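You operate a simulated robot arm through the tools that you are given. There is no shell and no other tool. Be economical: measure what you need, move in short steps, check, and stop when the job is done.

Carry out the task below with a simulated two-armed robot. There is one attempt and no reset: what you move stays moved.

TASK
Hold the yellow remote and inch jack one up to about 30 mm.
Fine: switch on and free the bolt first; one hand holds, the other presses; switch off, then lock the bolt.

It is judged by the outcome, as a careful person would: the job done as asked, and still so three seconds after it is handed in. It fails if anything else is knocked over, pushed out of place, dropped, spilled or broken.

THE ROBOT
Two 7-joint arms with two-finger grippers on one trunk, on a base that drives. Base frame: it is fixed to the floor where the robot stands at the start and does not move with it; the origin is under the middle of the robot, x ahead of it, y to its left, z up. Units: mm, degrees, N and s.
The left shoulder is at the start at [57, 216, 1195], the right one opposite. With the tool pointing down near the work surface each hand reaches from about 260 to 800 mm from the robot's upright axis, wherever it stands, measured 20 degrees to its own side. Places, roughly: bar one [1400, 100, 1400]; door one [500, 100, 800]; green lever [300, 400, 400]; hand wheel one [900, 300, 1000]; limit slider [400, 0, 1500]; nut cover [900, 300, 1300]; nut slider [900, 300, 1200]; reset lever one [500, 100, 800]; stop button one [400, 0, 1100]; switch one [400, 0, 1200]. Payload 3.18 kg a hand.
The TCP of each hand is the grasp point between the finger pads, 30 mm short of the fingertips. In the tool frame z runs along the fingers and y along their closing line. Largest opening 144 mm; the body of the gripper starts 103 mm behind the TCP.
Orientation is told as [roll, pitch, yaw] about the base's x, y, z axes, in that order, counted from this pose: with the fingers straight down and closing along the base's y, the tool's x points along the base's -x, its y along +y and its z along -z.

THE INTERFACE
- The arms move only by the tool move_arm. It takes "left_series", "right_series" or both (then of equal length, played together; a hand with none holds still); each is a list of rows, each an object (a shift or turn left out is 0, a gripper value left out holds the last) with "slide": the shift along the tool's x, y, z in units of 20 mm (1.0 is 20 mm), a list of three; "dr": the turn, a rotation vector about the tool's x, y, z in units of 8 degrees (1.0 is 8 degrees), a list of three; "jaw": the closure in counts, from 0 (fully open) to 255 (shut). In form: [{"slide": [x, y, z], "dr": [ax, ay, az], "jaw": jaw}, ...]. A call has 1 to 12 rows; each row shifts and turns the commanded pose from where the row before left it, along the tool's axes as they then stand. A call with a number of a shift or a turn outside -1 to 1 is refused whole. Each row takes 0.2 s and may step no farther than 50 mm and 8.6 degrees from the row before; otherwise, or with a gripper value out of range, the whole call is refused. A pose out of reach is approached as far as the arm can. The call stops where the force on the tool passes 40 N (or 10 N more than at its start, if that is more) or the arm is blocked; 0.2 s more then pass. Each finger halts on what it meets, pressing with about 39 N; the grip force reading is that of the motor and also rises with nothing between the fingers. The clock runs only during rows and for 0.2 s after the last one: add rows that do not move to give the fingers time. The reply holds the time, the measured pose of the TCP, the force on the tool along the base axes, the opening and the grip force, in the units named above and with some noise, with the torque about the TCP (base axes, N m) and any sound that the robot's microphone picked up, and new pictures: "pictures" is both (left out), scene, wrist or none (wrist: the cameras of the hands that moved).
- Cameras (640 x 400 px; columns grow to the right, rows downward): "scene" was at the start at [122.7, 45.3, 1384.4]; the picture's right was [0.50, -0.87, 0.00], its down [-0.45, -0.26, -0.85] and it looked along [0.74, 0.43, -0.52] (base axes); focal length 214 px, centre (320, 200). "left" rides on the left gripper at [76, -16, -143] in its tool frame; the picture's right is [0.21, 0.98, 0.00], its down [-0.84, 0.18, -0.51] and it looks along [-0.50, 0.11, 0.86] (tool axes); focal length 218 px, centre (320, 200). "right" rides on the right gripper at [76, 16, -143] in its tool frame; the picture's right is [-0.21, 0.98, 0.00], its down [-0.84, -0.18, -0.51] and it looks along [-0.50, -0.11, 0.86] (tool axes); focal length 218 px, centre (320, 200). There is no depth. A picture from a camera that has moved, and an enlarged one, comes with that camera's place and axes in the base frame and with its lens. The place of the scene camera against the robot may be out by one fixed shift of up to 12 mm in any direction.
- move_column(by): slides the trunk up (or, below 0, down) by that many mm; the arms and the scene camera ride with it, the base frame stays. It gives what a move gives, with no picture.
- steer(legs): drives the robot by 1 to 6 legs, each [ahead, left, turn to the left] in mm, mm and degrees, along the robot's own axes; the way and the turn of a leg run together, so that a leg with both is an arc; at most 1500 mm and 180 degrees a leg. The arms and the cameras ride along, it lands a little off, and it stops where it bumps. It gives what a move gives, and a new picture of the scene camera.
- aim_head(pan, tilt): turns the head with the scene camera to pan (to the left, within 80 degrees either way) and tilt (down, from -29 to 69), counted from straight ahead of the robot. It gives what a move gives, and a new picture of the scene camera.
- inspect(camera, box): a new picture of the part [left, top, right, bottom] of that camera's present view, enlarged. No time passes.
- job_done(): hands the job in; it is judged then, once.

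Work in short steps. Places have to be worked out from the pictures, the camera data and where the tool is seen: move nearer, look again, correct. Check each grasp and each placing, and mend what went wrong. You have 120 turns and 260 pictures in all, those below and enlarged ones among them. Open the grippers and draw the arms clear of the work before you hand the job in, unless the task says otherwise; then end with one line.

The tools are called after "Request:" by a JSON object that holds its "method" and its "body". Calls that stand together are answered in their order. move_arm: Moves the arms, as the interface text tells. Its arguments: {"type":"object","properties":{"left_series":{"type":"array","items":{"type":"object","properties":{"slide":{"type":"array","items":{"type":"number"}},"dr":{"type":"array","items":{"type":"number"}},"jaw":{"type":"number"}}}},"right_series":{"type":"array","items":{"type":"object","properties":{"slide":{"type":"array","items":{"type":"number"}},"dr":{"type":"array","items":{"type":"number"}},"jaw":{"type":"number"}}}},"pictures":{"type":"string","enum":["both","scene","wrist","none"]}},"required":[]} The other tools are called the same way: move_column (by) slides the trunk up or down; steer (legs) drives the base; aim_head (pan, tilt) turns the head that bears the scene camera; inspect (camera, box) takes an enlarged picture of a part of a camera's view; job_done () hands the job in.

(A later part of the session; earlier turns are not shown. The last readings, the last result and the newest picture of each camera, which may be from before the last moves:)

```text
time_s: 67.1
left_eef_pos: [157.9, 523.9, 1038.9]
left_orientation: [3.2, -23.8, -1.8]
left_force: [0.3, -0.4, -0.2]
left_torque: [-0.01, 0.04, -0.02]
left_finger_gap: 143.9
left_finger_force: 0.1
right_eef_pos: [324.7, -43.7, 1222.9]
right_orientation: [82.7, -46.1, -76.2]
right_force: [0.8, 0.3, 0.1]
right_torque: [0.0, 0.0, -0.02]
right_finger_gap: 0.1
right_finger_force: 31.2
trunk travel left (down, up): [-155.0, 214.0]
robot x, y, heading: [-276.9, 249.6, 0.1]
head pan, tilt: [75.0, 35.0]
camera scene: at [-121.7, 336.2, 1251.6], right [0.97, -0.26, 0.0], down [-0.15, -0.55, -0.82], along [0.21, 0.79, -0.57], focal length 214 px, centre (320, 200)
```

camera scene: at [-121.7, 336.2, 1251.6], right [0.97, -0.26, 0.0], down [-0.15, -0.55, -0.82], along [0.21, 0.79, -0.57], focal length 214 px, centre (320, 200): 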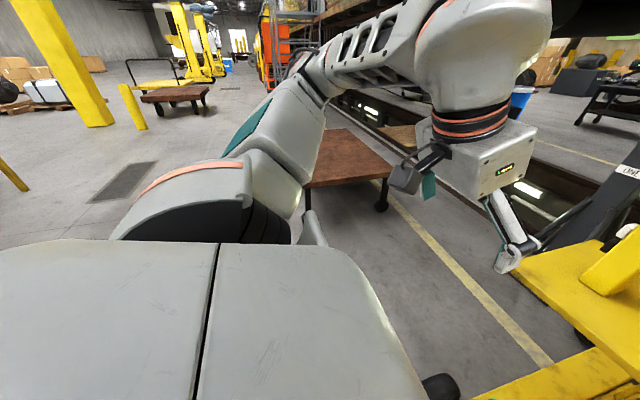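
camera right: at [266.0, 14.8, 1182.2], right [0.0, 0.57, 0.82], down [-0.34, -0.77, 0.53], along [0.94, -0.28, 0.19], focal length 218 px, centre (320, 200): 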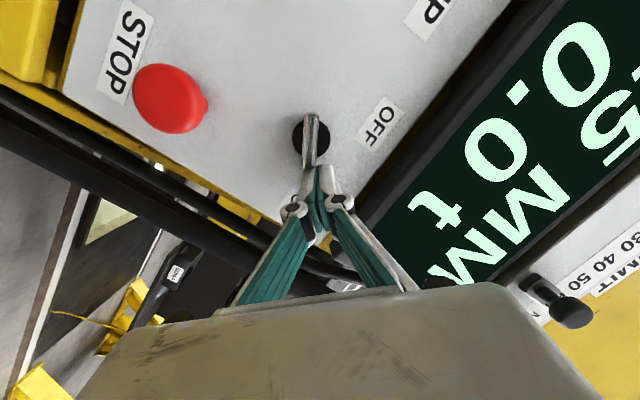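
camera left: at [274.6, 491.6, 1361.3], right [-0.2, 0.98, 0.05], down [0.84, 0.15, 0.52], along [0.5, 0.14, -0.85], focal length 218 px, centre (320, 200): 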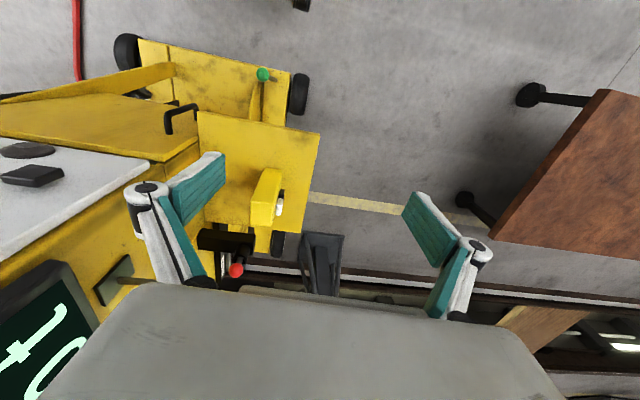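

Floor is clear up to the table at y≈1500. I drive left 830, turn right 90°, then strafe left (toward +x) 600 first.

Request:
{"method": "steer", "body": {"legs": [[0, 830, 0], [0, 0, -90], [0, 600, 0]]}}

Request:
{"method": "aim_head", "body": {"pan": 15, "tilt": 30}}

```text
time_s: 84.0
left_eef_pos: [581.2, 622.9, 1039.4]
left_orientation: [3.2, -23.8, -93.7]
left_force: [0.0, 0.7, 0.6]
left_torque: [0.0, 0.02, -0.02]
left_finger_gap: 144.2
left_finger_force: 0.1
right_eef_pos: [9.7, 474.6, 1221.8]
right_orientation: [82.7, -46.1, -168.2]
right_force: [0.7, -0.1, 0.9]
right_torque: [0.0, -0.02, -0.01]
right_finger_gap: 0.1
right_finger_force: 30.7
trunk travel left (down, up): [-155.0, 214.0]
robot x, y, heading: [323.6, 1067.1, -91.6]
head pan, tilt: [75.0, 35.0]
camera scene: at [398.1, 903.0, 1251.5], right [-0.29, -0.96, 0.0], down [-0.55, 0.17, -0.82], along [0.78, -0.24, -0.57], focal length 214 px, centre (320, 200)
```

scene: 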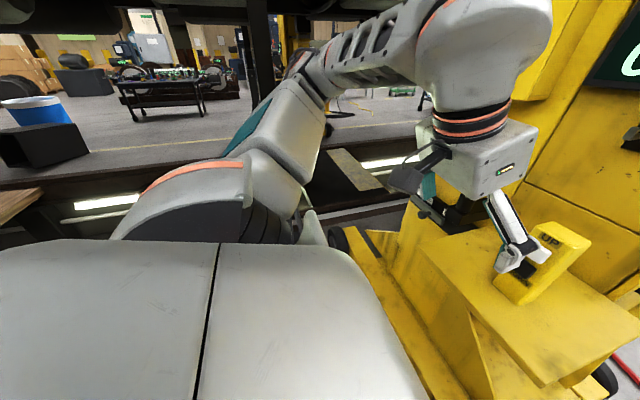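

```text
time_s: 85.3
left_eef_pos: [582.4, 622.2, 1039.6]
left_orientation: [3.2, -23.8, -93.7]
left_force: [0.0, 0.7, 0.6]
left_torque: [0.0, 0.0, 0.03]
left_finger_gap: 144.0
left_finger_force: 0.0
right_eef_pos: [9.8, 476.0, 1221.0]
right_orientation: [82.7, -46.0, -168.1]
right_force: [-0.7, 0.0, -0.2]
right_torque: [-0.01, 0.03, -0.01]
right_finger_gap: 0.1
right_finger_force: 30.3
trunk travel left (down, up): [-155.0, 214.0]
robot x, y, heading: [323.3, 1067.0, -91.9]
head pan, tilt: [15.0, 30.0]
camera scene: at [334.3, 840.5, 1259.3], right [-0.97, -0.23, 0.0], down [-0.11, 0.49, -0.87], along [0.2, -0.84, -0.5], focal length 214 px, centre (320, 200)
```

scene: 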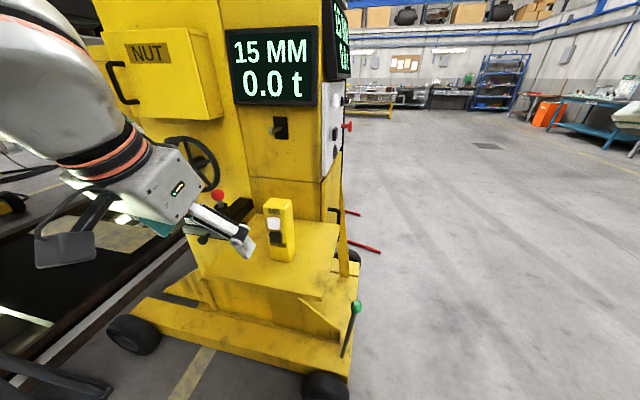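

Very good view: the remote's buttons face me, with side display, a NUT box, hand wheel, red knob, and another small knob in a slot under the display. I zoom in.

Request:
{"method": "inspect", "body": {"camera": "scene", "box": [210, 90, 370, 190]}}

Request:
{"method": "inspect", "body": {"camera": "scene", "box": [150, 120, 350, 290]}}

Request:
{"method": "inspect", "body": {"camera": "left", "box": [160, 0, 480, 300]}}

```text
4.00 times, centred on (290, 140) of scene
camera zoom: at [334.3, 840.5, 1259.3], right [-0.97, -0.23, 0.0], down [-0.11, 0.49, -0.87], along [0.2, -0.84, -0.5], focal length 858 px, centre (440, 440)
```

zoom: 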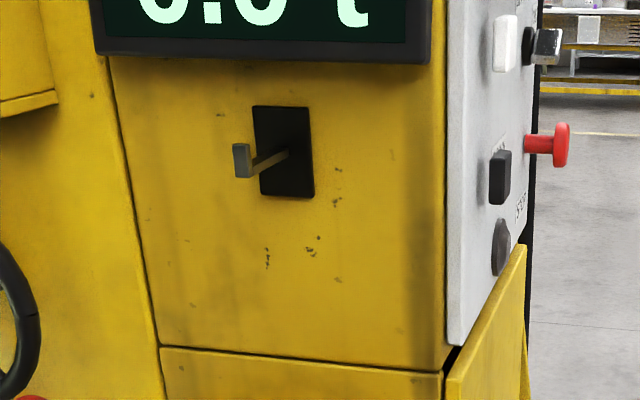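

```text
2.35 times, centred on (250, 205) of scene
camera zoom: at [334.3, 840.5, 1259.3], right [-0.97, -0.23, 0.0], down [-0.11, 0.49, -0.87], along [0.2, -0.84, -0.5], focal length 505 px, centre (485, 188)
```

zoom: 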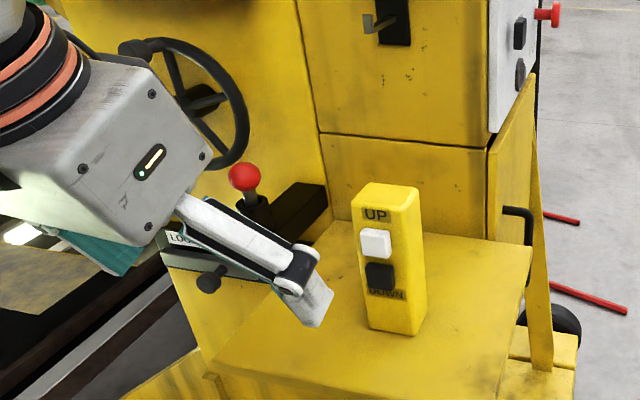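

```text
1.33 times, centred on (320, 150) of left
camera zoom: at [565.6, 750.4, 1137.7], right [0.99, 0.15, -0.03], down [0.11, -0.57, 0.81], along [0.1, -0.81, -0.58], focal length 291 px, centre (320, 267)
```

zoom: 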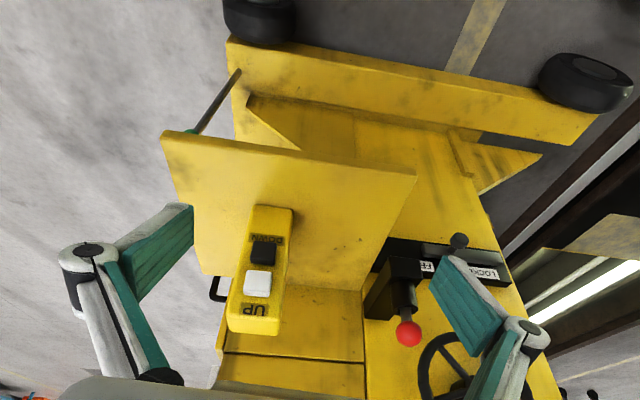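

There is a sliding bolt labelled LOCKED/FREE beside the red knob. I raise the left hand out of the view and look closer.

Request:
{"method": "move_arm", "body": {"left_series": [{"slide": [0, 0, -1]}, {"slide": [0, 0, -1]}, {"slide": [0, 0, -1]}, {"slide": [0, 0, -1]}, {"slide": [0, 0, -1]}, {"slide": [0, 0, -1]}], "pictures": "none"}}

Request:
{"method": "inspect", "body": {"camera": "left", "box": [300, 80, 520, 260]}}

Request:
{"method": "inspect", "body": {"camera": "scene", "box": [150, 160, 310, 290]}}

```text
time_s: 86.8
left_eef_pos: [576.7, 671.2, 1148.2]
left_orientation: [3.3, -23.9, -93.7]
left_force: [-0.7, -0.1, 0.6]
left_torque: [0.01, 0.0, 0.0]
left_finger_gap: 143.7
left_finger_force: 0.0
right_eef_pos: [10.2, 475.8, 1221.8]
right_orientation: [82.8, -46.1, -168.3]
right_force: [-0.5, 0.2, 0.3]
right_torque: [-0.03, 0.03, 0.01]
right_finger_gap: 0.0
right_finger_force: 30.4
trunk travel left (down, up): [-155.0, 214.0]
robot x, y, heading: [323.6, 1068.1, -92.1]
head pan, tilt: [15.0, 30.0]
```

```text
2.22 times, centred on (410, 170) of left
camera zoom: at [561.7, 799.9, 1247.3], right [0.99, 0.15, -0.03], down [0.11, -0.57, 0.81], along [0.1, -0.81, -0.58], focal length 485 px, centre (120, 267)
```

zoom: 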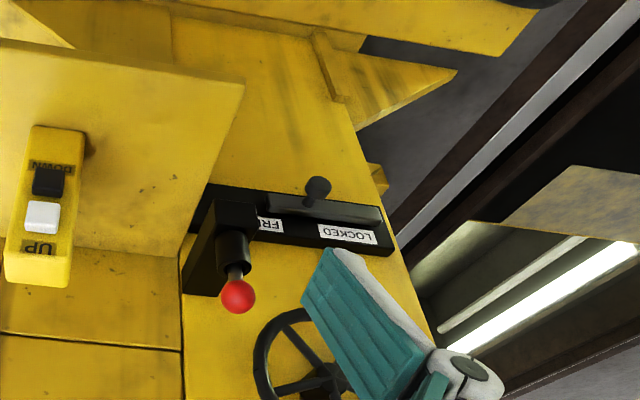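

```text
3.08 times, centred on (230, 225) of scene
camera zoom: at [334.0, 841.0, 1259.5], right [-0.97, -0.23, 0.0], down [-0.11, 0.49, -0.87], along [0.2, -0.84, -0.5], focal length 660 px, centre (597, 123)
```

zoom: 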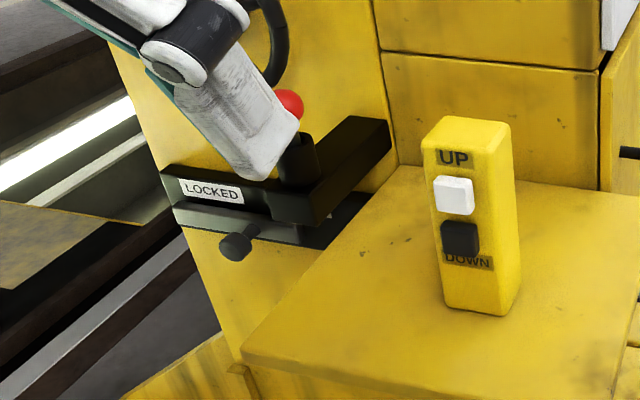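

The bolt slide knob is at about [893, 348, 745], under LOCKED; FREE is about 90 mm toward −x. Remote's white UP button is at about [532, 474, 968]. I strafe 330 mm left (+x) to reach the bolt with the left hand.

Request:
{"method": "steer", "body": {"legs": [[0, 330, 2]]}}

Request:
{"method": "inspect", "body": {"camera": "left", "box": [160, 60, 480, 280]}}

```text
time_s: 90.2
left_eef_pos: [920.2, 675.3, 1149.3]
left_orientation: [3.2, -23.8, -91.7]
left_force: [-0.3, -0.8, 0.2]
left_torque: [0.01, 0.0, 0.01]
left_finger_gap: 143.9
left_finger_force: 0.0
right_eef_pos: [359.6, 458.4, 1221.2]
right_orientation: [82.8, -46.0, -166.2]
right_force: [-0.3, -0.2, 0.4]
right_torque: [0.0, 0.0, -0.01]
right_finger_gap: 0.2
right_finger_force: 30.5
trunk travel left (down, up): [-155.0, 214.0]
robot x, y, heading: [653.7, 1059.4, -89.8]
head pan, tilt: [15.0, 30.0]
camera scene: at [670.1, 835.9, 1259.3], right [-0.97, -0.26, 0.0], down [-0.13, 0.48, -0.87], along [0.23, -0.84, -0.5], focal length 214 px, centre (320, 200)
```

scene: 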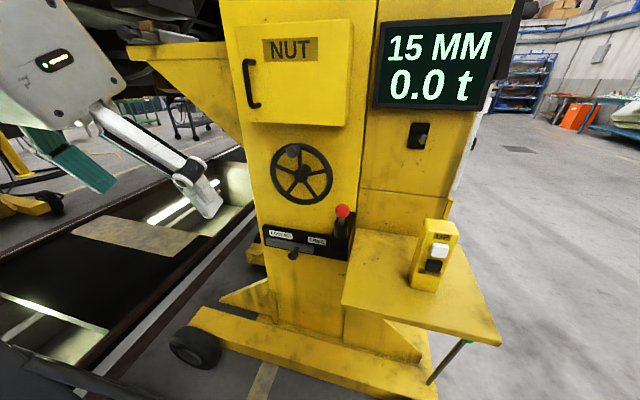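

```text
1.82 times, centred on (320, 170) of left
camera zoom: at [899.1, 802.4, 1246.8], right [0.98, 0.18, -0.03], down [0.13, -0.57, 0.81], along [0.13, -0.8, -0.58], focal length 397 px, centre (320, 254)
```

zoom: 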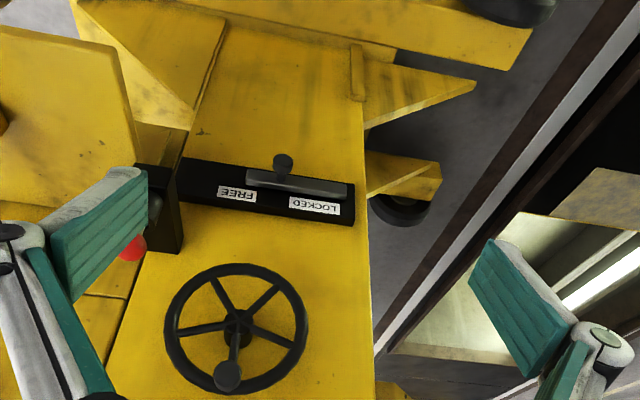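

Clear view. I zoom further on the bolt and red-knob block.

Request:
{"method": "inspect", "body": {"camera": "scene", "box": [250, 190, 370, 280]}}

```text
4.44 times, centred on (310, 235) of scene
camera zoom: at [670.1, 835.9, 1259.3], right [-0.97, -0.26, 0.0], down [-0.13, 0.48, -0.87], along [0.23, -0.84, -0.5], focal length 953 px, centre (364, 44)
```

zoom: 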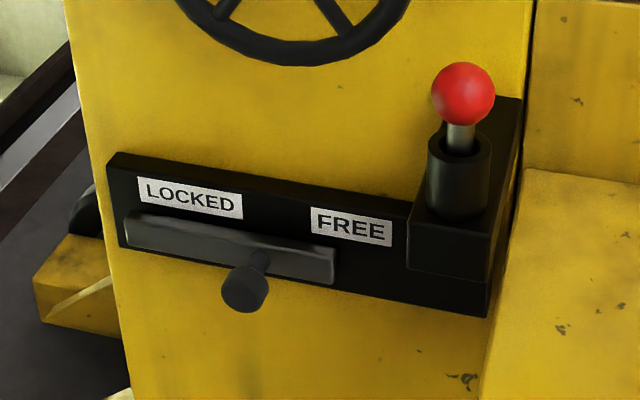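

Knob head estimated at [903, 335, 722]. I tilt the left hand to 45° and approach along a diagonal, with the fingers partly closed, stopping short to re-measure.

Request:
{"method": "move_arm", "body": {"left_series": [{"dr": [0, -0.9, 0], "jaw": 100}, {"dr": [0, -0.9, 0]}, {"dr": [0, -0.8, 0]}, {"slide": [0.1, 0, 1]}, {"slide": [0.1, 0, 1]}, {"slide": [0.1, 0, 1]}, {"slide": [0.1, 0, 1]}, {"slide": [0.1, 0, 1]}, {"slide": [0.1, 0, 1]}, {"slide": [0.1, 0, 1]}, {"slide": [0.1, 0, 1]}, {"slide": [0.1, 0, 1]}], "pictures": "none"}}

Request:
{"method": "move_arm", "body": {"left_series": [{"slide": [0.1, 0, 1]}, {"slide": [0.1, 0, 1]}, {"slide": [0.1, 0, 1]}, {"slide": [0.1, 0, 1]}, {"slide": [0.1, 0, 1]}, {"slide": [0.1, 0, 1]}, {"slide": [0.1, 0, 1]}, {"slide": [0.1, 0, 1]}], "pictures": "both"}}

```text
time_s: 92.8
left_eef_pos: [922.8, 537.1, 1040.9]
left_orientation: [4.2, -44.6, -93.3]
left_force: [-0.8, 0.4, -0.5]
left_torque: [0.0, 0.0, -0.01]
left_finger_gap: 87.6
left_finger_force: 0.1
left hand out of reach, approached as far as the arm can: row 4, 5, 6, 7, 8, 10
right_eef_pos: [359.0, 458.7, 1221.5]
right_orientation: [82.7, -46.1, -166.2]
right_force: [-0.6, 0.2, 0.1]
right_torque: [-0.02, -0.01, -0.01]
right_finger_gap: 0.0
right_finger_force: 30.6
trunk travel left (down, up): [-155.0, 214.0]
robot x, y, heading: [652.0, 1062.5, -89.8]
head pan, tilt: [15.0, 30.0]
```

```text
time_s: 94.6
left_eef_pos: [928.1, 438.1, 917.4]
left_orientation: [4.1, -44.6, -93.3]
left_force: [-0.3, -1.1, -0.3]
left_torque: [-0.05, 0.0, -0.02]
left_finger_gap: 87.6
left_finger_force: 0.1
right_eef_pos: [359.6, 459.4, 1221.1]
right_orientation: [82.7, -46.2, -166.3]
right_force: [-0.1, -0.6, 0.6]
right_torque: [-0.03, -0.01, -0.02]
right_finger_gap: 0.0
right_finger_force: 30.7
trunk travel left (down, up): [-155.0, 214.0]
robot x, y, heading: [650.9, 1062.9, -89.9]
head pan, tilt: [15.0, 30.0]
camera scene: at [669.9, 835.5, 1259.2], right [-0.97, -0.26, 0.0], down [-0.13, 0.48, -0.87], along [0.23, -0.84, -0.5], focal length 214 px, centre (320, 200)
camera left: at [909.5, 592.6, 963.5], right [0.99, 0.14, -0.1], down [0.13, -0.24, 0.96], along [0.11, -0.96, -0.26], focal length 218 px, centre (320, 200)
```

scene: 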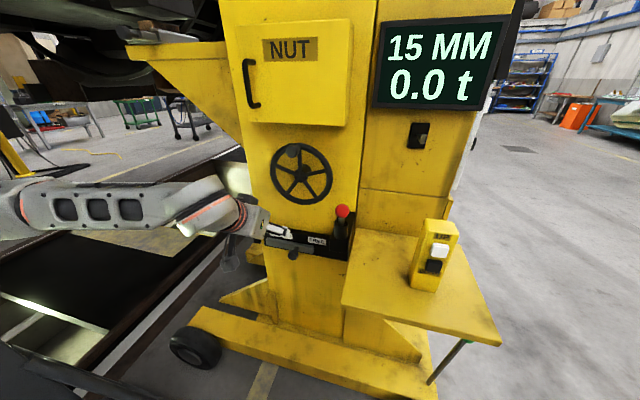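
left: 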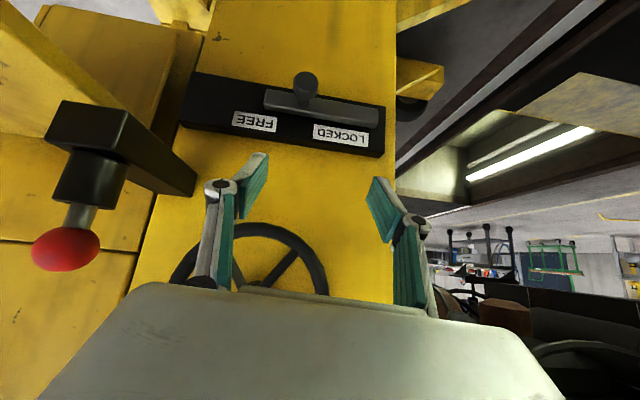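

Knob refined to [903, 335, 728]. I move in to straddle it.

Request:
{"method": "move_arm", "body": {"left_series": [{"slide": [0.3, -0.4, 0.95]}, {"slide": [0.3, -0.4, 0.95]}, {"slide": [0.3, -0.4, 0.95]}, {"slide": [0.3, -0.4, 0.95]}, {"slide": [0.3, 0, 0.95]}, {"slide": [0.3, 0, 0.95]}, {"slide": [0.3, 0, 0.95]}], "pictures": "wrist"}}

Request:
{"method": "inspect", "body": {"camera": "scene", "box": [220, 190, 380, 290]}}

```text
time_s: 96.2
left_eef_pos: [899.6, 373.1, 792.0]
left_orientation: [4.1, -44.6, -93.4]
left_force: [-0.2, 0.2, 0.0]
left_torque: [-0.01, 0.0, -0.02]
left_finger_gap: 87.5
left_finger_force: 0.2
right_eef_pos: [358.6, 459.1, 1221.8]
right_orientation: [82.6, -46.1, -166.2]
right_force: [0.0, 0.3, 0.3]
right_torque: [-0.02, -0.03, 0.01]
right_finger_gap: 0.0
right_finger_force: 31.0
trunk travel left (down, up): [-155.0, 214.0]
robot x, y, heading: [652.5, 1063.2, -89.9]
head pan, tilt: [15.0, 30.0]
camera left: at [882.5, 527.8, 837.9], right [0.99, 0.14, -0.1], down [0.13, -0.24, 0.96], along [0.11, -0.96, -0.26], focal length 218 px, centre (320, 200)
```

left: 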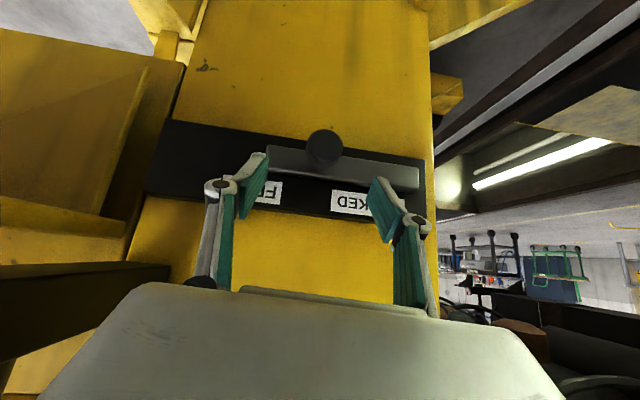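

```text
4.00 times, centred on (300, 240) of scene
camera zoom: at [669.7, 835.7, 1259.2], right [-0.97, -0.26, 0.0], down [-0.13, 0.48, -0.87], along [0.23, -0.84, -0.5], focal length 858 px, centre (400, 40)
```

zoom: 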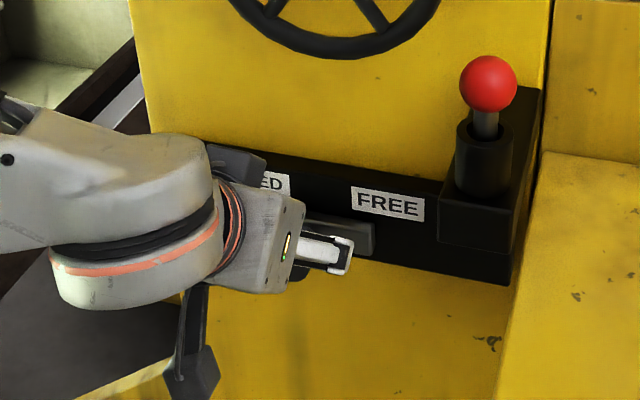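

On track; the knob is at [904, 335, 733]. Final approach, then close.

Request:
{"method": "move_arm", "body": {"left_series": [{"slide": [0.31, 0.03, 0.87]}, {"slide": [0.31, 0.03, 0.87]}, {"slide": [0.31, 0.03, 0.87]}, {"jaw": 180}, {"jaw": 255}, {}, {}], "pictures": "wrist"}}

```text
time_s: 97.8
left_eef_pos: [903.1, 350.3, 742.6]
left_orientation: [4.1, -44.6, -93.4]
left_force: [-7.2, -0.9, 0.1]
left_torque: [-0.12, 0.03, -0.2]
left_finger_gap: 32.4
left_finger_force: 45.0
right_eef_pos: [357.3, 459.9, 1221.2]
right_orientation: [82.8, -46.1, -166.2]
right_force: [0.9, -1.1, -1.0]
right_torque: [0.02, -0.01, -0.01]
right_finger_gap: 0.0
right_finger_force: 29.9
trunk travel left (down, up): [-155.0, 214.0]
robot x, y, heading: [654.4, 1062.3, -89.9]
head pan, tilt: [15.0, 30.0]
camera left: at [886.3, 504.5, 788.0], right [0.99, 0.14, -0.1], down [0.13, -0.24, 0.96], along [0.11, -0.96, -0.26], focal length 218 px, centre (320, 200)
```

left: 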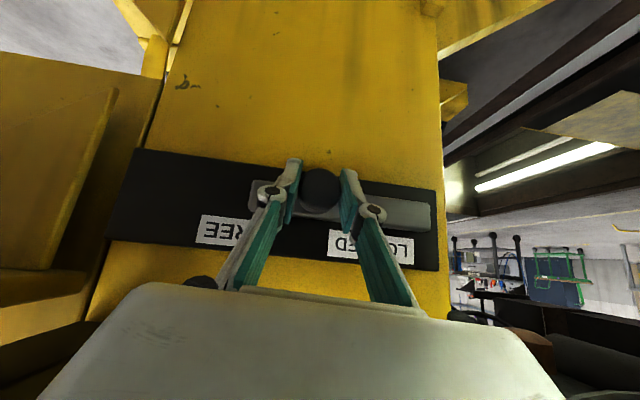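

The knob is gripped. I slide it toward FREE (−x), 30 mm first.

Request:
{"method": "move_arm", "body": {"left_series": [{"slide": [-0.02, -0.5, -0.015]}, {"slide": [-0.02, -0.5, -0.015]}, {"slide": [-0.02, -0.5, -0.015]}], "pictures": "wrist"}}

```text
time_s: 98.6
left_eef_pos: [875.5, 350.1, 741.7]
left_orientation: [4.0, -44.7, -93.3]
left_force: [1.5, -9.2, 1.4]
left_torque: [0.01, -0.16, 0.26]
left_finger_gap: 32.3
left_finger_force: 45.1
right_eef_pos: [357.6, 457.8, 1220.7]
right_orientation: [82.6, -46.1, -166.1]
right_force: [0.0, 0.4, -0.4]
right_torque: [0.0, 0.0, 0.0]
right_finger_gap: 0.1
right_finger_force: 30.8
trunk travel left (down, up): [-155.0, 214.0]
robot x, y, heading: [652.9, 1062.6, -90.1]
head pan, tilt: [15.0, 30.0]
camera left: at [856.3, 504.5, 787.8], right [0.99, 0.14, -0.1], down [0.13, -0.24, 0.96], along [0.11, -0.96, -0.26], focal length 218 px, centre (320, 200)
```

left: 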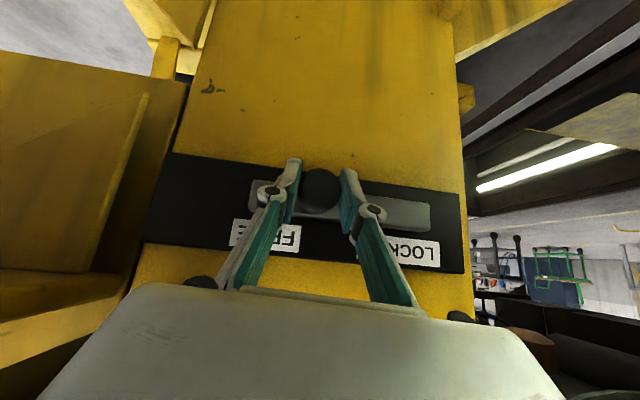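

It slides. I continue.

Request:
{"method": "move_arm", "body": {"left_series": [{"slide": [-0.02, -0.5, -0.015]}, {"slide": [-0.02, -0.5, -0.015]}, {"slide": [-0.02, -0.5, -0.015]}, {"slide": [-0.02, -0.5, -0.015]}, {"slide": [-0.02, -0.5, -0.015]}, {"slide": [-0.02, -0.5, -0.015]}], "pictures": "both"}}

```text
time_s: 99.6
left_eef_pos: [852.7, 349.9, 740.7]
left_orientation: [4.7, -44.8, -92.0]
left_force: [6.2, 1.5, 6.9]
left_torque: [-0.14, -0.47, 0.38]
left_finger_gap: 32.3
left_finger_force: 45.1
right_eef_pos: [360.9, 458.9, 1221.9]
right_orientation: [82.8, -46.1, -166.0]
right_force: [-0.1, -0.1, 0.1]
right_torque: [0.0, -0.01, 0.07]
right_finger_gap: 0.0
right_finger_force: 30.5
trunk travel left (down, up): [-155.0, 214.0]
robot x, y, heading: [647.5, 1061.1, -89.9]
head pan, tilt: [15.0, 30.0]
stopped in row 4 (left hand): the force on the tool passed its limit at 45 N (the readings are from after the stop); the commanded pose is now the measured one
camera scene: at [670.6, 836.7, 1259.5], right [-0.96, -0.26, 0.0], down [-0.13, 0.48, -0.87], along [0.23, -0.84, -0.5], focal length 214 px, centre (320, 200)
camera left: at [829.8, 503.8, 787.1], right [0.98, 0.17, -0.09], down [0.13, -0.24, 0.96], along [0.14, -0.96, -0.25], focal length 218 px, centre (320, 200)
```

scene: 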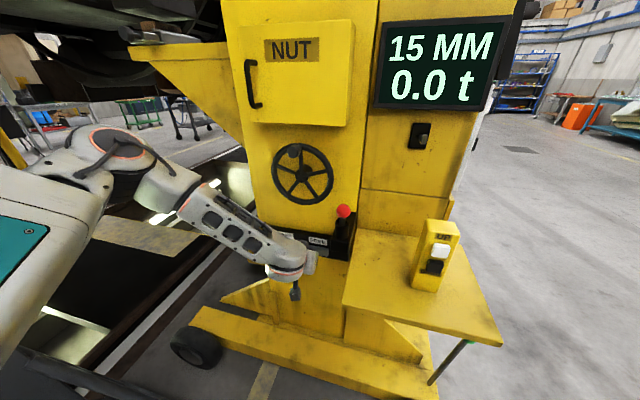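
left: 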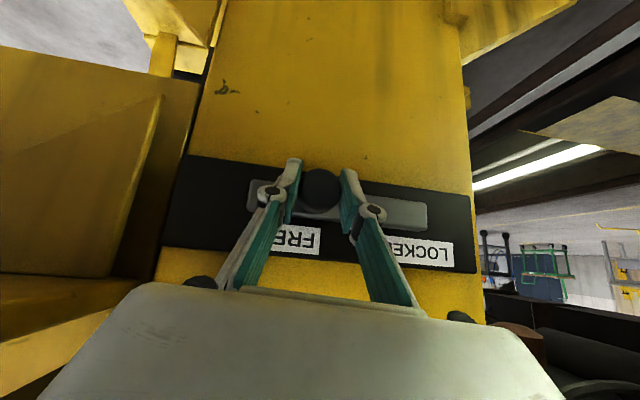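

It stopped after 50 mm of travel. I release, back off a bit, and see whether that's FREE or blocked by the red pin.

Request:
{"method": "move_arm", "body": {"left_series": [{"jaw": 100}, {}, {"slide": [0, 0, -1]}, {"slide": [0, 0, -1]}, {"slide": [0, 0, -1]}, {"slide": [0, 0, -1]}, {"slide": [0, 1, -1]}, {"slide": [0, 1, -1]}, {"slide": [0, 1, -1]}], "pictures": "wrist"}}

Request:
{"method": "inspect", "body": {"camera": "scene", "box": [240, 190, 400, 290]}}

```text
time_s: 101.6
left_eef_pos: [902.1, 451.2, 843.9]
left_orientation: [4.7, -44.7, -92.3]
left_force: [0.2, 0.3, -0.5]
left_torque: [0.01, -0.01, -0.04]
left_finger_gap: 87.5
left_finger_force: 0.1
right_eef_pos: [361.6, 459.8, 1222.2]
right_orientation: [82.9, -46.1, -166.1]
right_force: [1.2, 0.2, 0.7]
right_torque: [-0.01, -0.02, -0.02]
right_finger_gap: 0.0
right_finger_force: 31.1
trunk travel left (down, up): [-155.0, 214.0]
robot x, y, heading: [655.3, 1061.2, -89.9]
head pan, tilt: [15.0, 30.0]
camera left: at [879.8, 605.2, 889.5], right [0.98, 0.17, -0.09], down [0.13, -0.24, 0.96], along [0.14, -0.96, -0.26], focal length 218 px, centre (320, 200)
```

left: 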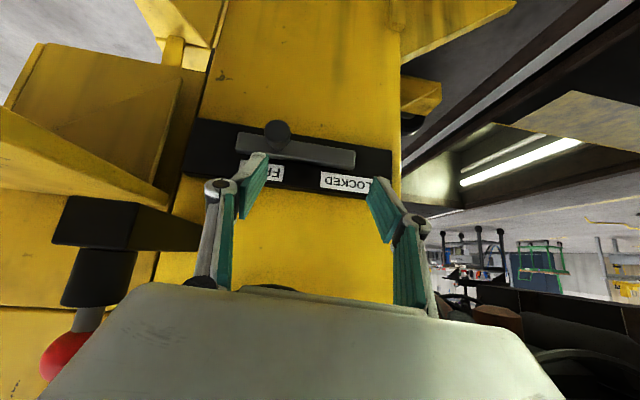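

```text
4.00 times, centred on (320, 240) of scene
camera zoom: at [671.7, 836.7, 1259.6], right [-0.96, -0.26, 0.0], down [-0.13, 0.48, -0.87], along [0.23, -0.84, -0.5], focal length 858 px, centre (320, 40)
```

zoom: 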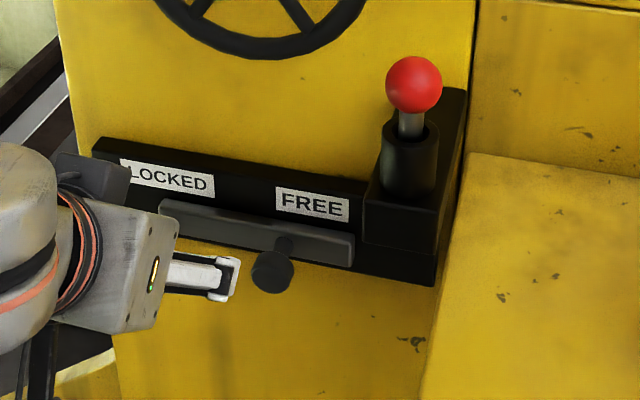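

The bar has moved fully under FREE. Now I pull the left hand back and unroll the right hand, to prepare for the remote.

Request:
{"method": "move_arm", "body": {"left_series": [{"slide": [0, 0, -1]}, {"slide": [0, 0, -1]}, {"slide": [0, 0, -1]}, {"slide": [0, 0, -1]}, {"slide": [0, 0, -1]}, {"slide": [0, 0, -1]}, {"slide": [0, 0, -1]}, {"slide": [0, 0, -1]}], "right_series": [{"dr": [0.165, 0, -0.986]}, {"dr": [0.165, 0, -0.986]}, {"dr": [0.165, 0, -0.986]}, {"dr": [0.165, 0, -0.986]}, {"dr": [0.165, 0, -0.986]}, {"dr": [0, 1, 0]}, {"dr": [0, 1, 0]}, {"dr": [0, 1, 0]}], "pictures": "none"}}

Request:
{"method": "move_arm", "body": {"right_series": [{"dr": [0, 1, 0], "jaw": 60}, {"dr": [0, 1, 0]}, {"dr": [0, 1, 0]}, {"dr": [0, 1, 0]}], "pictures": "scene"}}

```text
time_s: 103.4
left_eef_pos: [881.9, 516.6, 964.5]
left_orientation: [4.7, -44.6, -92.3]
left_force: [0.3, 0.9, 0.3]
left_torque: [-0.01, 0.0, -0.05]
left_finger_gap: 87.6
left_finger_force: 0.2
left hand out of reach, approached as far as the arm can: row 4, 5, 6, 7, 8
right_eef_pos: [360.9, 459.0, 1221.6]
right_orientation: [6.5, -58.3, -93.2]
right_force: [-1.3, 0.9, -0.1]
right_torque: [-0.02, -0.01, 0.03]
right_finger_gap: 0.0
right_finger_force: 30.6
trunk travel left (down, up): [-155.0, 214.0]
robot x, y, heading: [652.3, 1058.7, -89.9]
head pan, tilt: [15.0, 30.0]
```

```text
time_s: 104.4
left_eef_pos: [882.9, 517.8, 965.4]
left_orientation: [4.7, -44.7, -92.1]
left_force: [-0.3, 0.1, -0.1]
left_torque: [-0.01, 0.05, -0.03]
left_finger_gap: 87.8
left_finger_force: 0.0
right_eef_pos: [362.7, 462.2, 1225.0]
right_orientation: [3.9, -26.6, -89.3]
right_force: [0.3, 0.5, 0.2]
right_torque: [-0.02, 0.05, -0.03]
right_finger_gap: 110.1
right_finger_force: 0.0
trunk travel left (down, up): [-155.0, 214.0]
robot x, y, heading: [652.2, 1061.9, -89.8]
head pan, tilt: [15.0, 30.0]
camera scene: at [672.7, 839.0, 1260.3], right [-0.96, -0.26, 0.0], down [-0.13, 0.48, -0.87], along [0.23, -0.84, -0.5], focal length 214 px, centre (320, 200)
```

scene: 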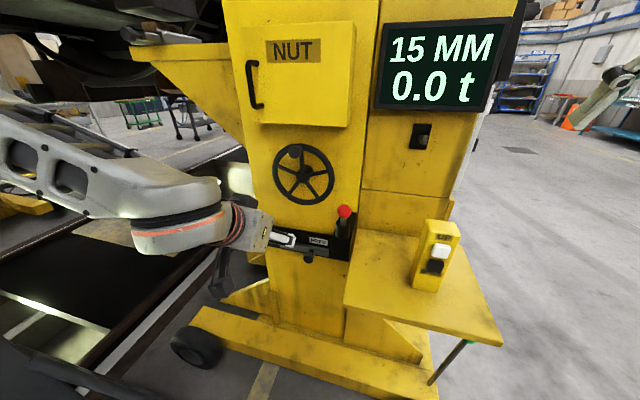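

I strafe right 130 mm to centre on the remote and raise the trunk 100 mm for tool-down reach.

Request:
{"method": "steer", "body": {"legs": [[0, -130, 0]]}}

Request:
{"method": "move_column", "body": {"by": 100}}

Request:
{"method": "move_arm", "body": {"right_series": [{"dr": [0, 1, 0]}, {"dr": [0, 1, 0]}, {"dr": [0, 1, 0]}, {"slide": [0, 1, 0.5]}, {"slide": [0, 1, 0.5]}, {"slide": [0, 1, 0.5]}, {"slide": [0, 1, 0.5]}, {"slide": [0, 1, 0.5]}, {"slide": [0, 1, 0.5]}], "pictures": "both"}}

```text
time_s: 106.2
left_eef_pos: [749.2, 514.4, 964.2]
left_orientation: [4.8, -44.6, -92.5]
left_force: [-0.5, -0.2, -0.5]
left_torque: [0.01, -0.03, 0.01]
left_finger_gap: 87.3
left_finger_force: 0.1
right_eef_pos: [229.1, 459.7, 1221.9]
right_orientation: [3.9, -26.3, -89.7]
right_force: [1.5, -0.2, -0.6]
right_torque: [0.0, -0.01, 0.01]
right_finger_gap: 110.3
right_finger_force: 0.2
trunk travel left (down, up): [-155.0, 214.0]
robot x, y, heading: [525.1, 1060.0, -89.9]
head pan, tilt: [15.0, 30.0]
camera scene: at [540.9, 835.7, 1259.4], right [-0.97, -0.26, 0.0], down [-0.13, 0.48, -0.87], along [0.22, -0.84, -0.5], focal length 214 px, centre (320, 200)
```

scene: 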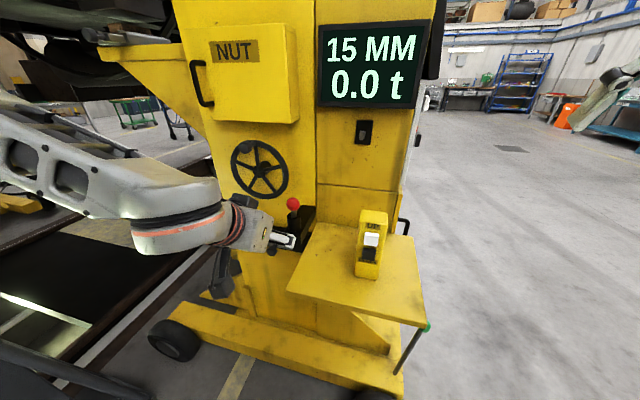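

```text
time_s: 107.5
left_eef_pos: [750.6, 513.7, 1062.9]
left_orientation: [4.6, -44.5, -92.3]
left_force: [0.4, 0.4, 0.6]
left_torque: [0.01, 0.02, 0.02]
left_finger_gap: 87.7
left_finger_force: 0.0
right_eef_pos: [229.7, 514.5, 1391.5]
right_orientation: [4.0, -34.3, -89.6]
right_force: [-0.3, 0.1, 0.0]
right_torque: [0.01, -0.02, -0.01]
right_finger_gap: 110.2
right_finger_force: 0.1
trunk travel left (down, up): [-255.0, 114.0]
robot x, y, heading: [525.8, 1059.6, -90.3]
head pan, tilt: [15.0, 30.0]
```

```text
time_s: 109.5
left_eef_pos: [751.4, 515.4, 1063.3]
left_orientation: [4.6, -44.5, -92.4]
left_force: [-0.3, 0.1, 0.5]
left_torque: [-0.01, -0.02, -0.02]
left_finger_gap: 87.6
left_finger_force: 0.1
right_eef_pos: [353.9, 484.5, 1349.4]
right_orientation: [3.9, -34.4, -89.7]
right_force: [1.6, -0.8, 0.1]
right_torque: [0.05, 0.04, 0.0]
right_finger_gap: 110.3
right_finger_force: 0.0
right hand out of reach, approached as far as the arm can: row 1, 2, 3
trunk travel left (down, up): [-255.0, 114.0]
robot x, y, heading: [523.8, 1063.6, -89.9]
head pan, tilt: [15.0, 30.0]
camera scene: at [541.9, 914.2, 1365.8], right [-0.97, -0.26, 0.0], down [-0.13, 0.48, -0.87], along [0.22, -0.84, -0.5], focal length 214 px, centre (320, 200)
camera right: at [358.8, 628.0, 1424.6], right [0.98, -0.13, 0.17], down [-0.21, -0.42, 0.88], along [-0.04, -0.9, -0.44], focal length 218 px, centre (320, 200)
```

scene: 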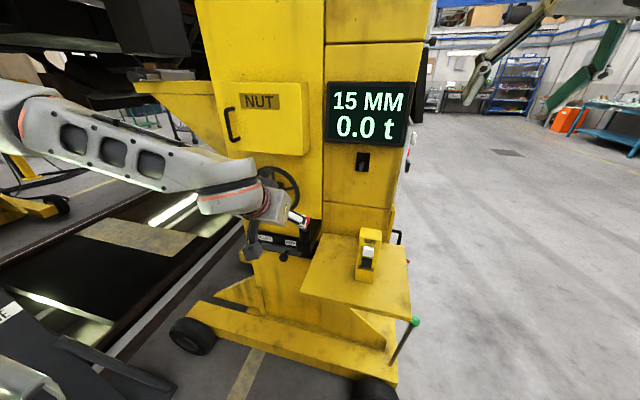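
right: 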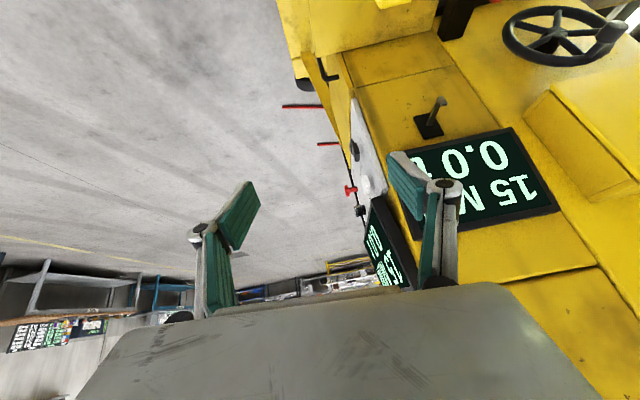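

The hand is too high for tool-down. I lower it while untilting.

Request:
{"method": "move_arm", "body": {"right_series": [{"slide": [0.56, 0.4, 0.83]}, {"slide": [0.56, 0.4, 0.83]}, {"slide": [0.56, 0.4, 0.83]}, {"slide": [0.56, 0.4, 0.83]}, {"slide": [0.56, 0.4, 0.83]}, {"slide": [0.56, 0.4, 0.83]}, {"slide": [0.56, 0.4, 0.83]}, {"slide": [0.56, 0.4, 0.83]}, {"dr": [0, 1, 0]}, {"dr": [0, 1, 0]}, {"dr": [0, 1, 0]}, {"dr": [0, 1, 0]}], "pictures": "both"}}

```text
time_s: 112.1
left_eef_pos: [752.7, 514.2, 1063.6]
left_orientation: [4.7, -44.5, -92.4]
left_force: [0.5, -0.3, -0.4]
left_torque: [-0.01, 0.06, 0.02]
left_finger_gap: 87.3
left_finger_force: 0.1
right_eef_pos: [427.1, 486.6, 1194.1]
right_orientation: [3.2, -2.2, -87.6]
right_force: [0.6, 0.0, -0.1]
right_torque: [-0.01, 0.0, 0.03]
right_finger_gap: 110.1
right_finger_force: 0.1
trunk travel left (down, up): [-255.0, 114.0]
robot x, y, heading: [522.8, 1061.9, -89.9]
head pan, tilt: [15.0, 30.0]
camera scene: at [541.8, 913.9, 1365.8], right [-0.97, -0.26, 0.0], down [-0.13, 0.48, -0.87], along [0.22, -0.84, -0.5], focal length 214 px, centre (320, 200)
camera right: at [431.9, 568.4, 1333.5], right [0.98, -0.17, 0.06], down [-0.17, -0.83, 0.53], along [-0.04, -0.53, -0.85], focal length 218 px, centre (320, 200)
```

scene: 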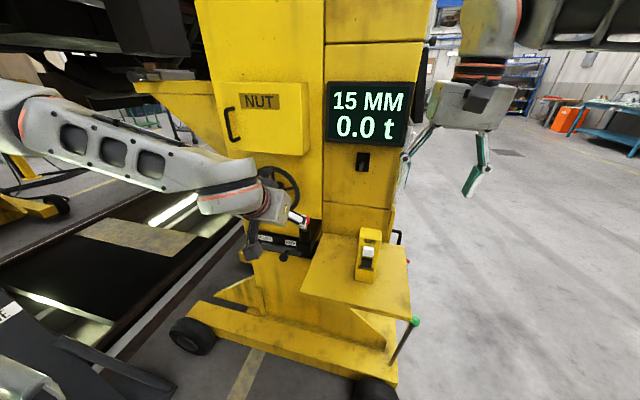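
right: 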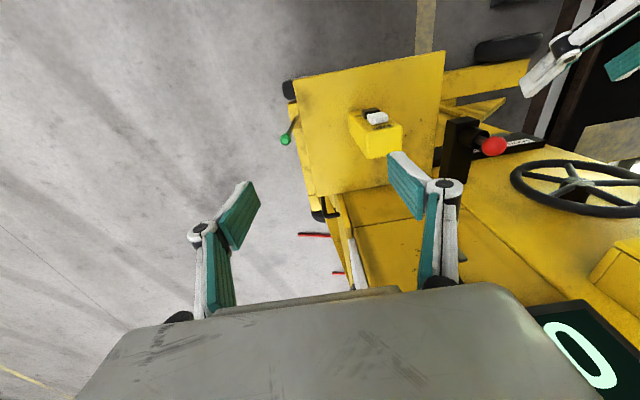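

Tool-down achieved above the shelf side. I zoom on the remote's top from the right camera and scene.

Request:
{"method": "inspect", "body": {"camera": "right", "box": [320, 80, 440, 180]}}

Request:
{"method": "inspect", "body": {"camera": "scene", "box": [320, 200, 440, 300]}}

```text
4.00 times, centred on (380, 130) of right
camera zoom: at [431.9, 568.4, 1333.5], right [0.98, -0.17, 0.06], down [-0.17, -0.83, 0.53], along [-0.04, -0.53, -0.85], focal length 873 px, centre (80, 480)
```

zoom: 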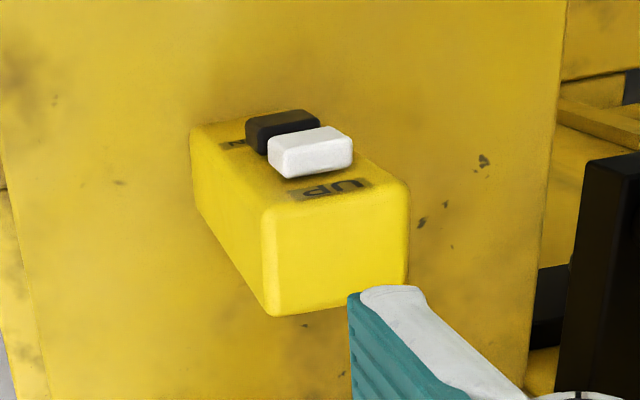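

```text
4.00 times, centred on (380, 250) of scene
camera zoom: at [541.8, 913.9, 1365.8], right [-0.97, -0.26, 0.0], down [-0.13, 0.48, -0.87], along [0.22, -0.84, -0.5], focal length 858 px, centre (80, 0)
```

zoom: 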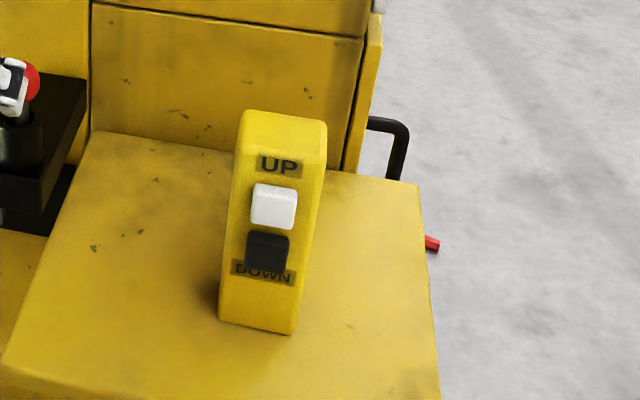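

Remote: x 500–554, y 429–470, top z≈1015; white button near [527, 481, 980]. I bring the right hand above it.

Request:
{"method": "move_arm", "body": {"right_series": [{"slide": [0, 1, 0.5], "dr": [0.4, 0.2, 0.3]}, {"slide": [0, 1, 0.6]}, {"slide": [-0.5, 1, 0.6]}, {"slide": [-0.5, 1, 0.6]}, {"slide": [-0.5, 1, 0.6]}, {"slide": [-0.35, 0, 0.6]}, {"slide": [0, 0, 0.6]}], "pictures": "both"}}

```text
time_s: 113.7
left_eef_pos: [751.8, 514.6, 1062.8]
left_orientation: [4.7, -44.5, -92.4]
left_force: [0.4, -0.4, 0.9]
left_torque: [-0.02, 0.0, -0.01]
left_finger_gap: 87.3
left_finger_force: 0.2
right_eef_pos: [527.7, 450.2, 1112.6]
right_orientation: [-0.1, -0.6, -90.0]
right_force: [-0.1, 0.3, 0.1]
right_torque: [0.03, 0.0, 0.01]
right_finger_gap: 110.0
right_finger_force: 0.0
trunk travel left (down, up): [-255.0, 114.0]
robot x, y, heading: [523.2, 1061.8, -89.9]
head pan, tilt: [15.0, 30.0]
camera scene: at [541.5, 914.4, 1365.9], right [-0.97, -0.26, 0.0], down [-0.13, 0.48, -0.87], along [0.22, -0.84, -0.5], focal length 214 px, centre (320, 200)
camera right: at [543.3, 527.6, 1254.4], right [0.98, -0.21, 0.0], down [-0.18, -0.84, 0.52], along [-0.11, -0.51, -0.86], focal length 218 px, centre (320, 200)
```

scene: 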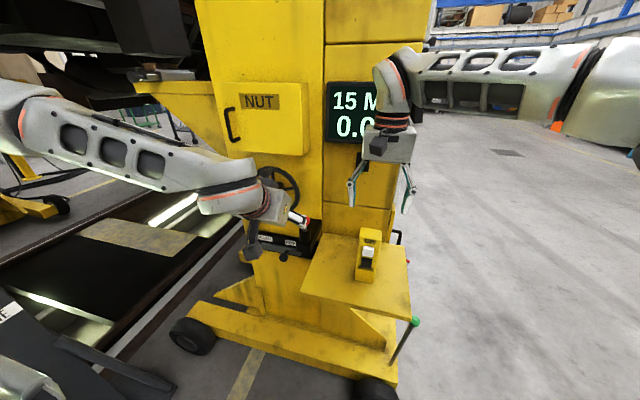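
right: 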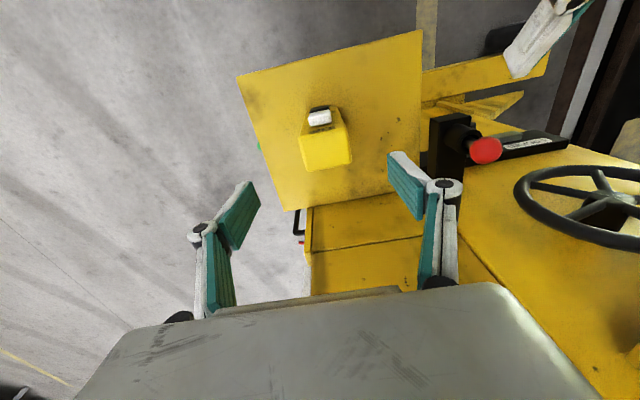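

Centred on the remote. I descend around it.

Request:
{"method": "move_arm", "body": {"right_series": [{"slide": [0, 0.1, 1]}, {"slide": [0, 0, 1]}, {"slide": [0, 0, 1]}, {"slide": [0, 0, 1]}, {"slide": [0, 0, 1]}, {"slide": [0, 0, 1]}, {"slide": [0, 0, 0.3]}], "pictures": "both"}}

```text
time_s: 115.3
left_eef_pos: [750.8, 513.8, 1063.4]
left_orientation: [4.7, -44.6, -92.3]
left_force: [0.2, -0.3, 0.7]
left_torque: [0.01, 0.01, 0.0]
left_finger_gap: 87.4
left_finger_force: 0.0
right_eef_pos: [529.9, 449.0, 985.8]
right_orientation: [0.1, -0.8, -90.0]
right_force: [0.5, -0.4, 0.1]
right_torque: [-0.01, -0.03, -0.04]
right_finger_gap: 110.1
right_finger_force: 0.0
trunk travel left (down, up): [-255.0, 114.0]
robot x, y, heading: [524.5, 1060.6, -89.7]
head pan, tilt: [15.0, 30.0]
camera scene: at [541.3, 914.7, 1366.0], right [-0.97, -0.26, 0.0], down [-0.13, 0.48, -0.87], along [0.22, -0.84, -0.5], focal length 214 px, centre (320, 200)
camera right: at [545.1, 526.8, 1127.8], right [0.98, -0.21, 0.0], down [-0.18, -0.84, 0.52], along [-0.11, -0.51, -0.86], focal length 218 px, centre (320, 200)
```

scene: 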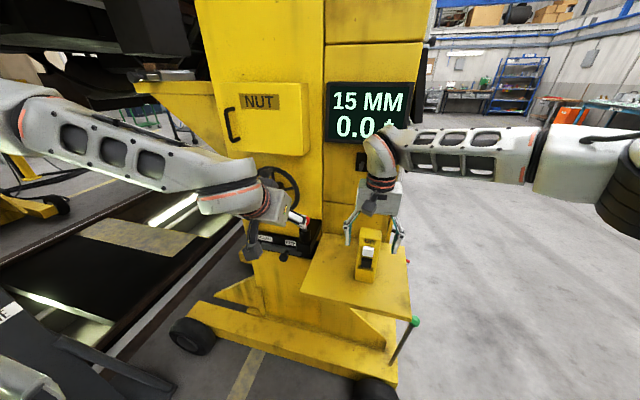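
right: 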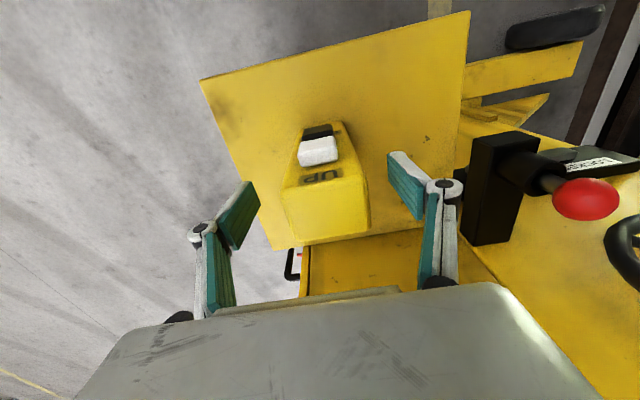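

The display remains readable. I close the right hand gently on the remote.

Request:
{"method": "move_arm", "body": {"right_series": [{"jaw": 130}, {"jaw": 165}, {"jaw": 255}, {}, {}], "pictures": "both"}}

```text
time_s: 116.5
left_eef_pos: [750.7, 515.2, 1064.4]
left_orientation: [4.6, -44.6, -92.5]
left_force: [-0.1, -0.6, 0.5]
left_torque: [0.0, -0.05, -0.03]
left_finger_gap: 87.6
left_finger_force: 0.1
right_eef_pos: [530.0, 448.2, 986.8]
right_orientation: [0.1, -0.8, -90.0]
right_force: [2.1, -0.4, 2.9]
right_torque: [-0.05, -0.1, -0.01]
right_finger_gap: 57.4
right_finger_force: 39.0
trunk travel left (down, up): [-255.0, 114.0]
robot x, y, heading: [525.0, 1061.6, -90.0]
head pan, tilt: [15.0, 30.0]
camera scene: at [541.4, 914.8, 1366.0], right [-0.97, -0.26, 0.0], down [-0.13, 0.48, -0.87], along [0.22, -0.84, -0.5], focal length 214 px, centre (320, 200)
camera right: at [545.3, 526.9, 1128.3], right [0.98, -0.21, 0.0], down [-0.18, -0.84, 0.52], along [-0.1, -0.51, -0.85], focal length 218 px, centre (320, 200)
```

scene: 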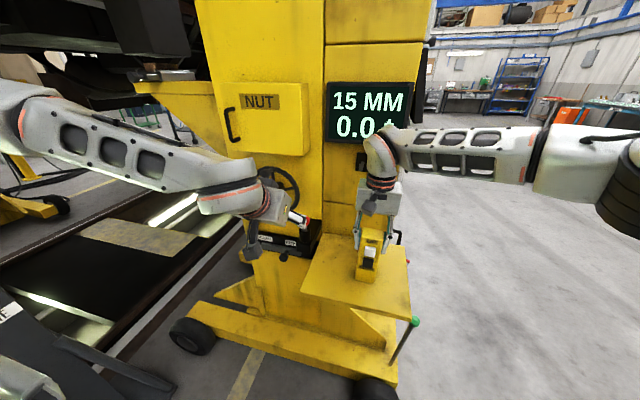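
right: 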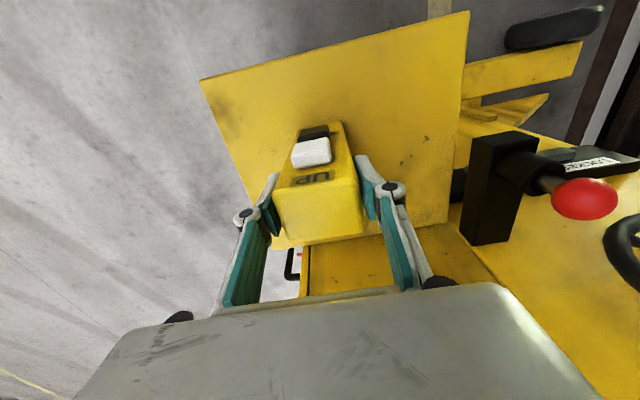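

The remote is held (57 mm). Now the left hand: close its fingers, draw back slightly and cross to in front of the white button.

Request:
{"method": "move_arm", "body": {"left_series": [{"slide": [0.6, 0, -0.6], "jaw": 255}, {"slide": [0.6, 0, -0.6]}, {"slide": [0, -1, 0]}, {"slide": [0, -1, 0]}, {"slide": [0, -1, 0]}, {"slide": [0, -1, 0]}, {"slide": [0, -1, 0]}, {"slide": [0, -1, 0]}], "pictures": "both"}}

```text
time_s: 118.3
left_eef_pos: [629.1, 547.3, 1057.8]
left_orientation: [4.8, -44.6, -92.2]
left_force: [-0.3, -1.0, -0.3]
left_torque: [0.0, -0.02, 0.01]
left_finger_gap: 0.0
left_finger_force: 30.8
right_eef_pos: [530.0, 449.0, 987.1]
right_orientation: [0.2, -0.8, -90.0]
right_force: [1.3, 0.7, 5.6]
right_torque: [-0.03, 0.05, 0.07]
right_finger_gap: 57.1
right_finger_force: 39.2
trunk travel left (down, up): [-255.0, 114.0]
robot x, y, heading: [523.0, 1063.6, -90.3]
head pan, tilt: [15.0, 30.0]
camera scene: at [540.9, 915.0, 1366.0], right [-0.97, -0.26, 0.0], down [-0.13, 0.48, -0.87], along [0.22, -0.84, -0.5], focal length 214 px, centre (320, 200)
camera left: at [607.7, 701.7, 1104.2], right [0.98, 0.16, -0.09], down [0.13, -0.24, 0.96], along [0.14, -0.96, -0.26], focal length 218 px, centre (320, 200)
```

scene: 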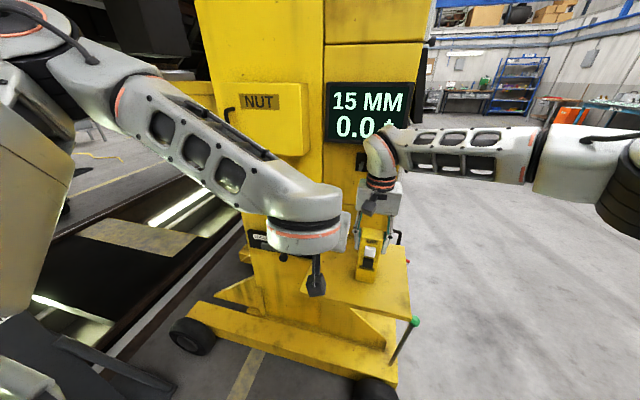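
left: 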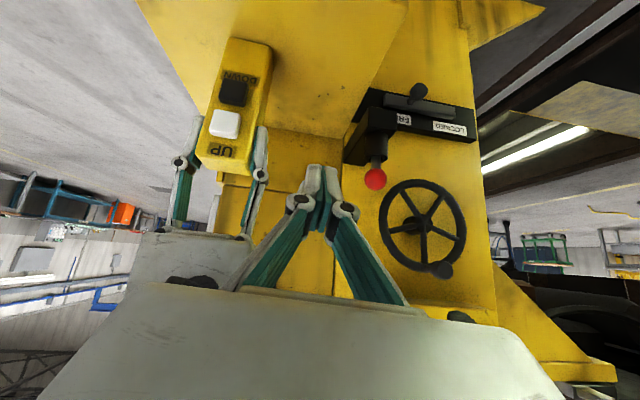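

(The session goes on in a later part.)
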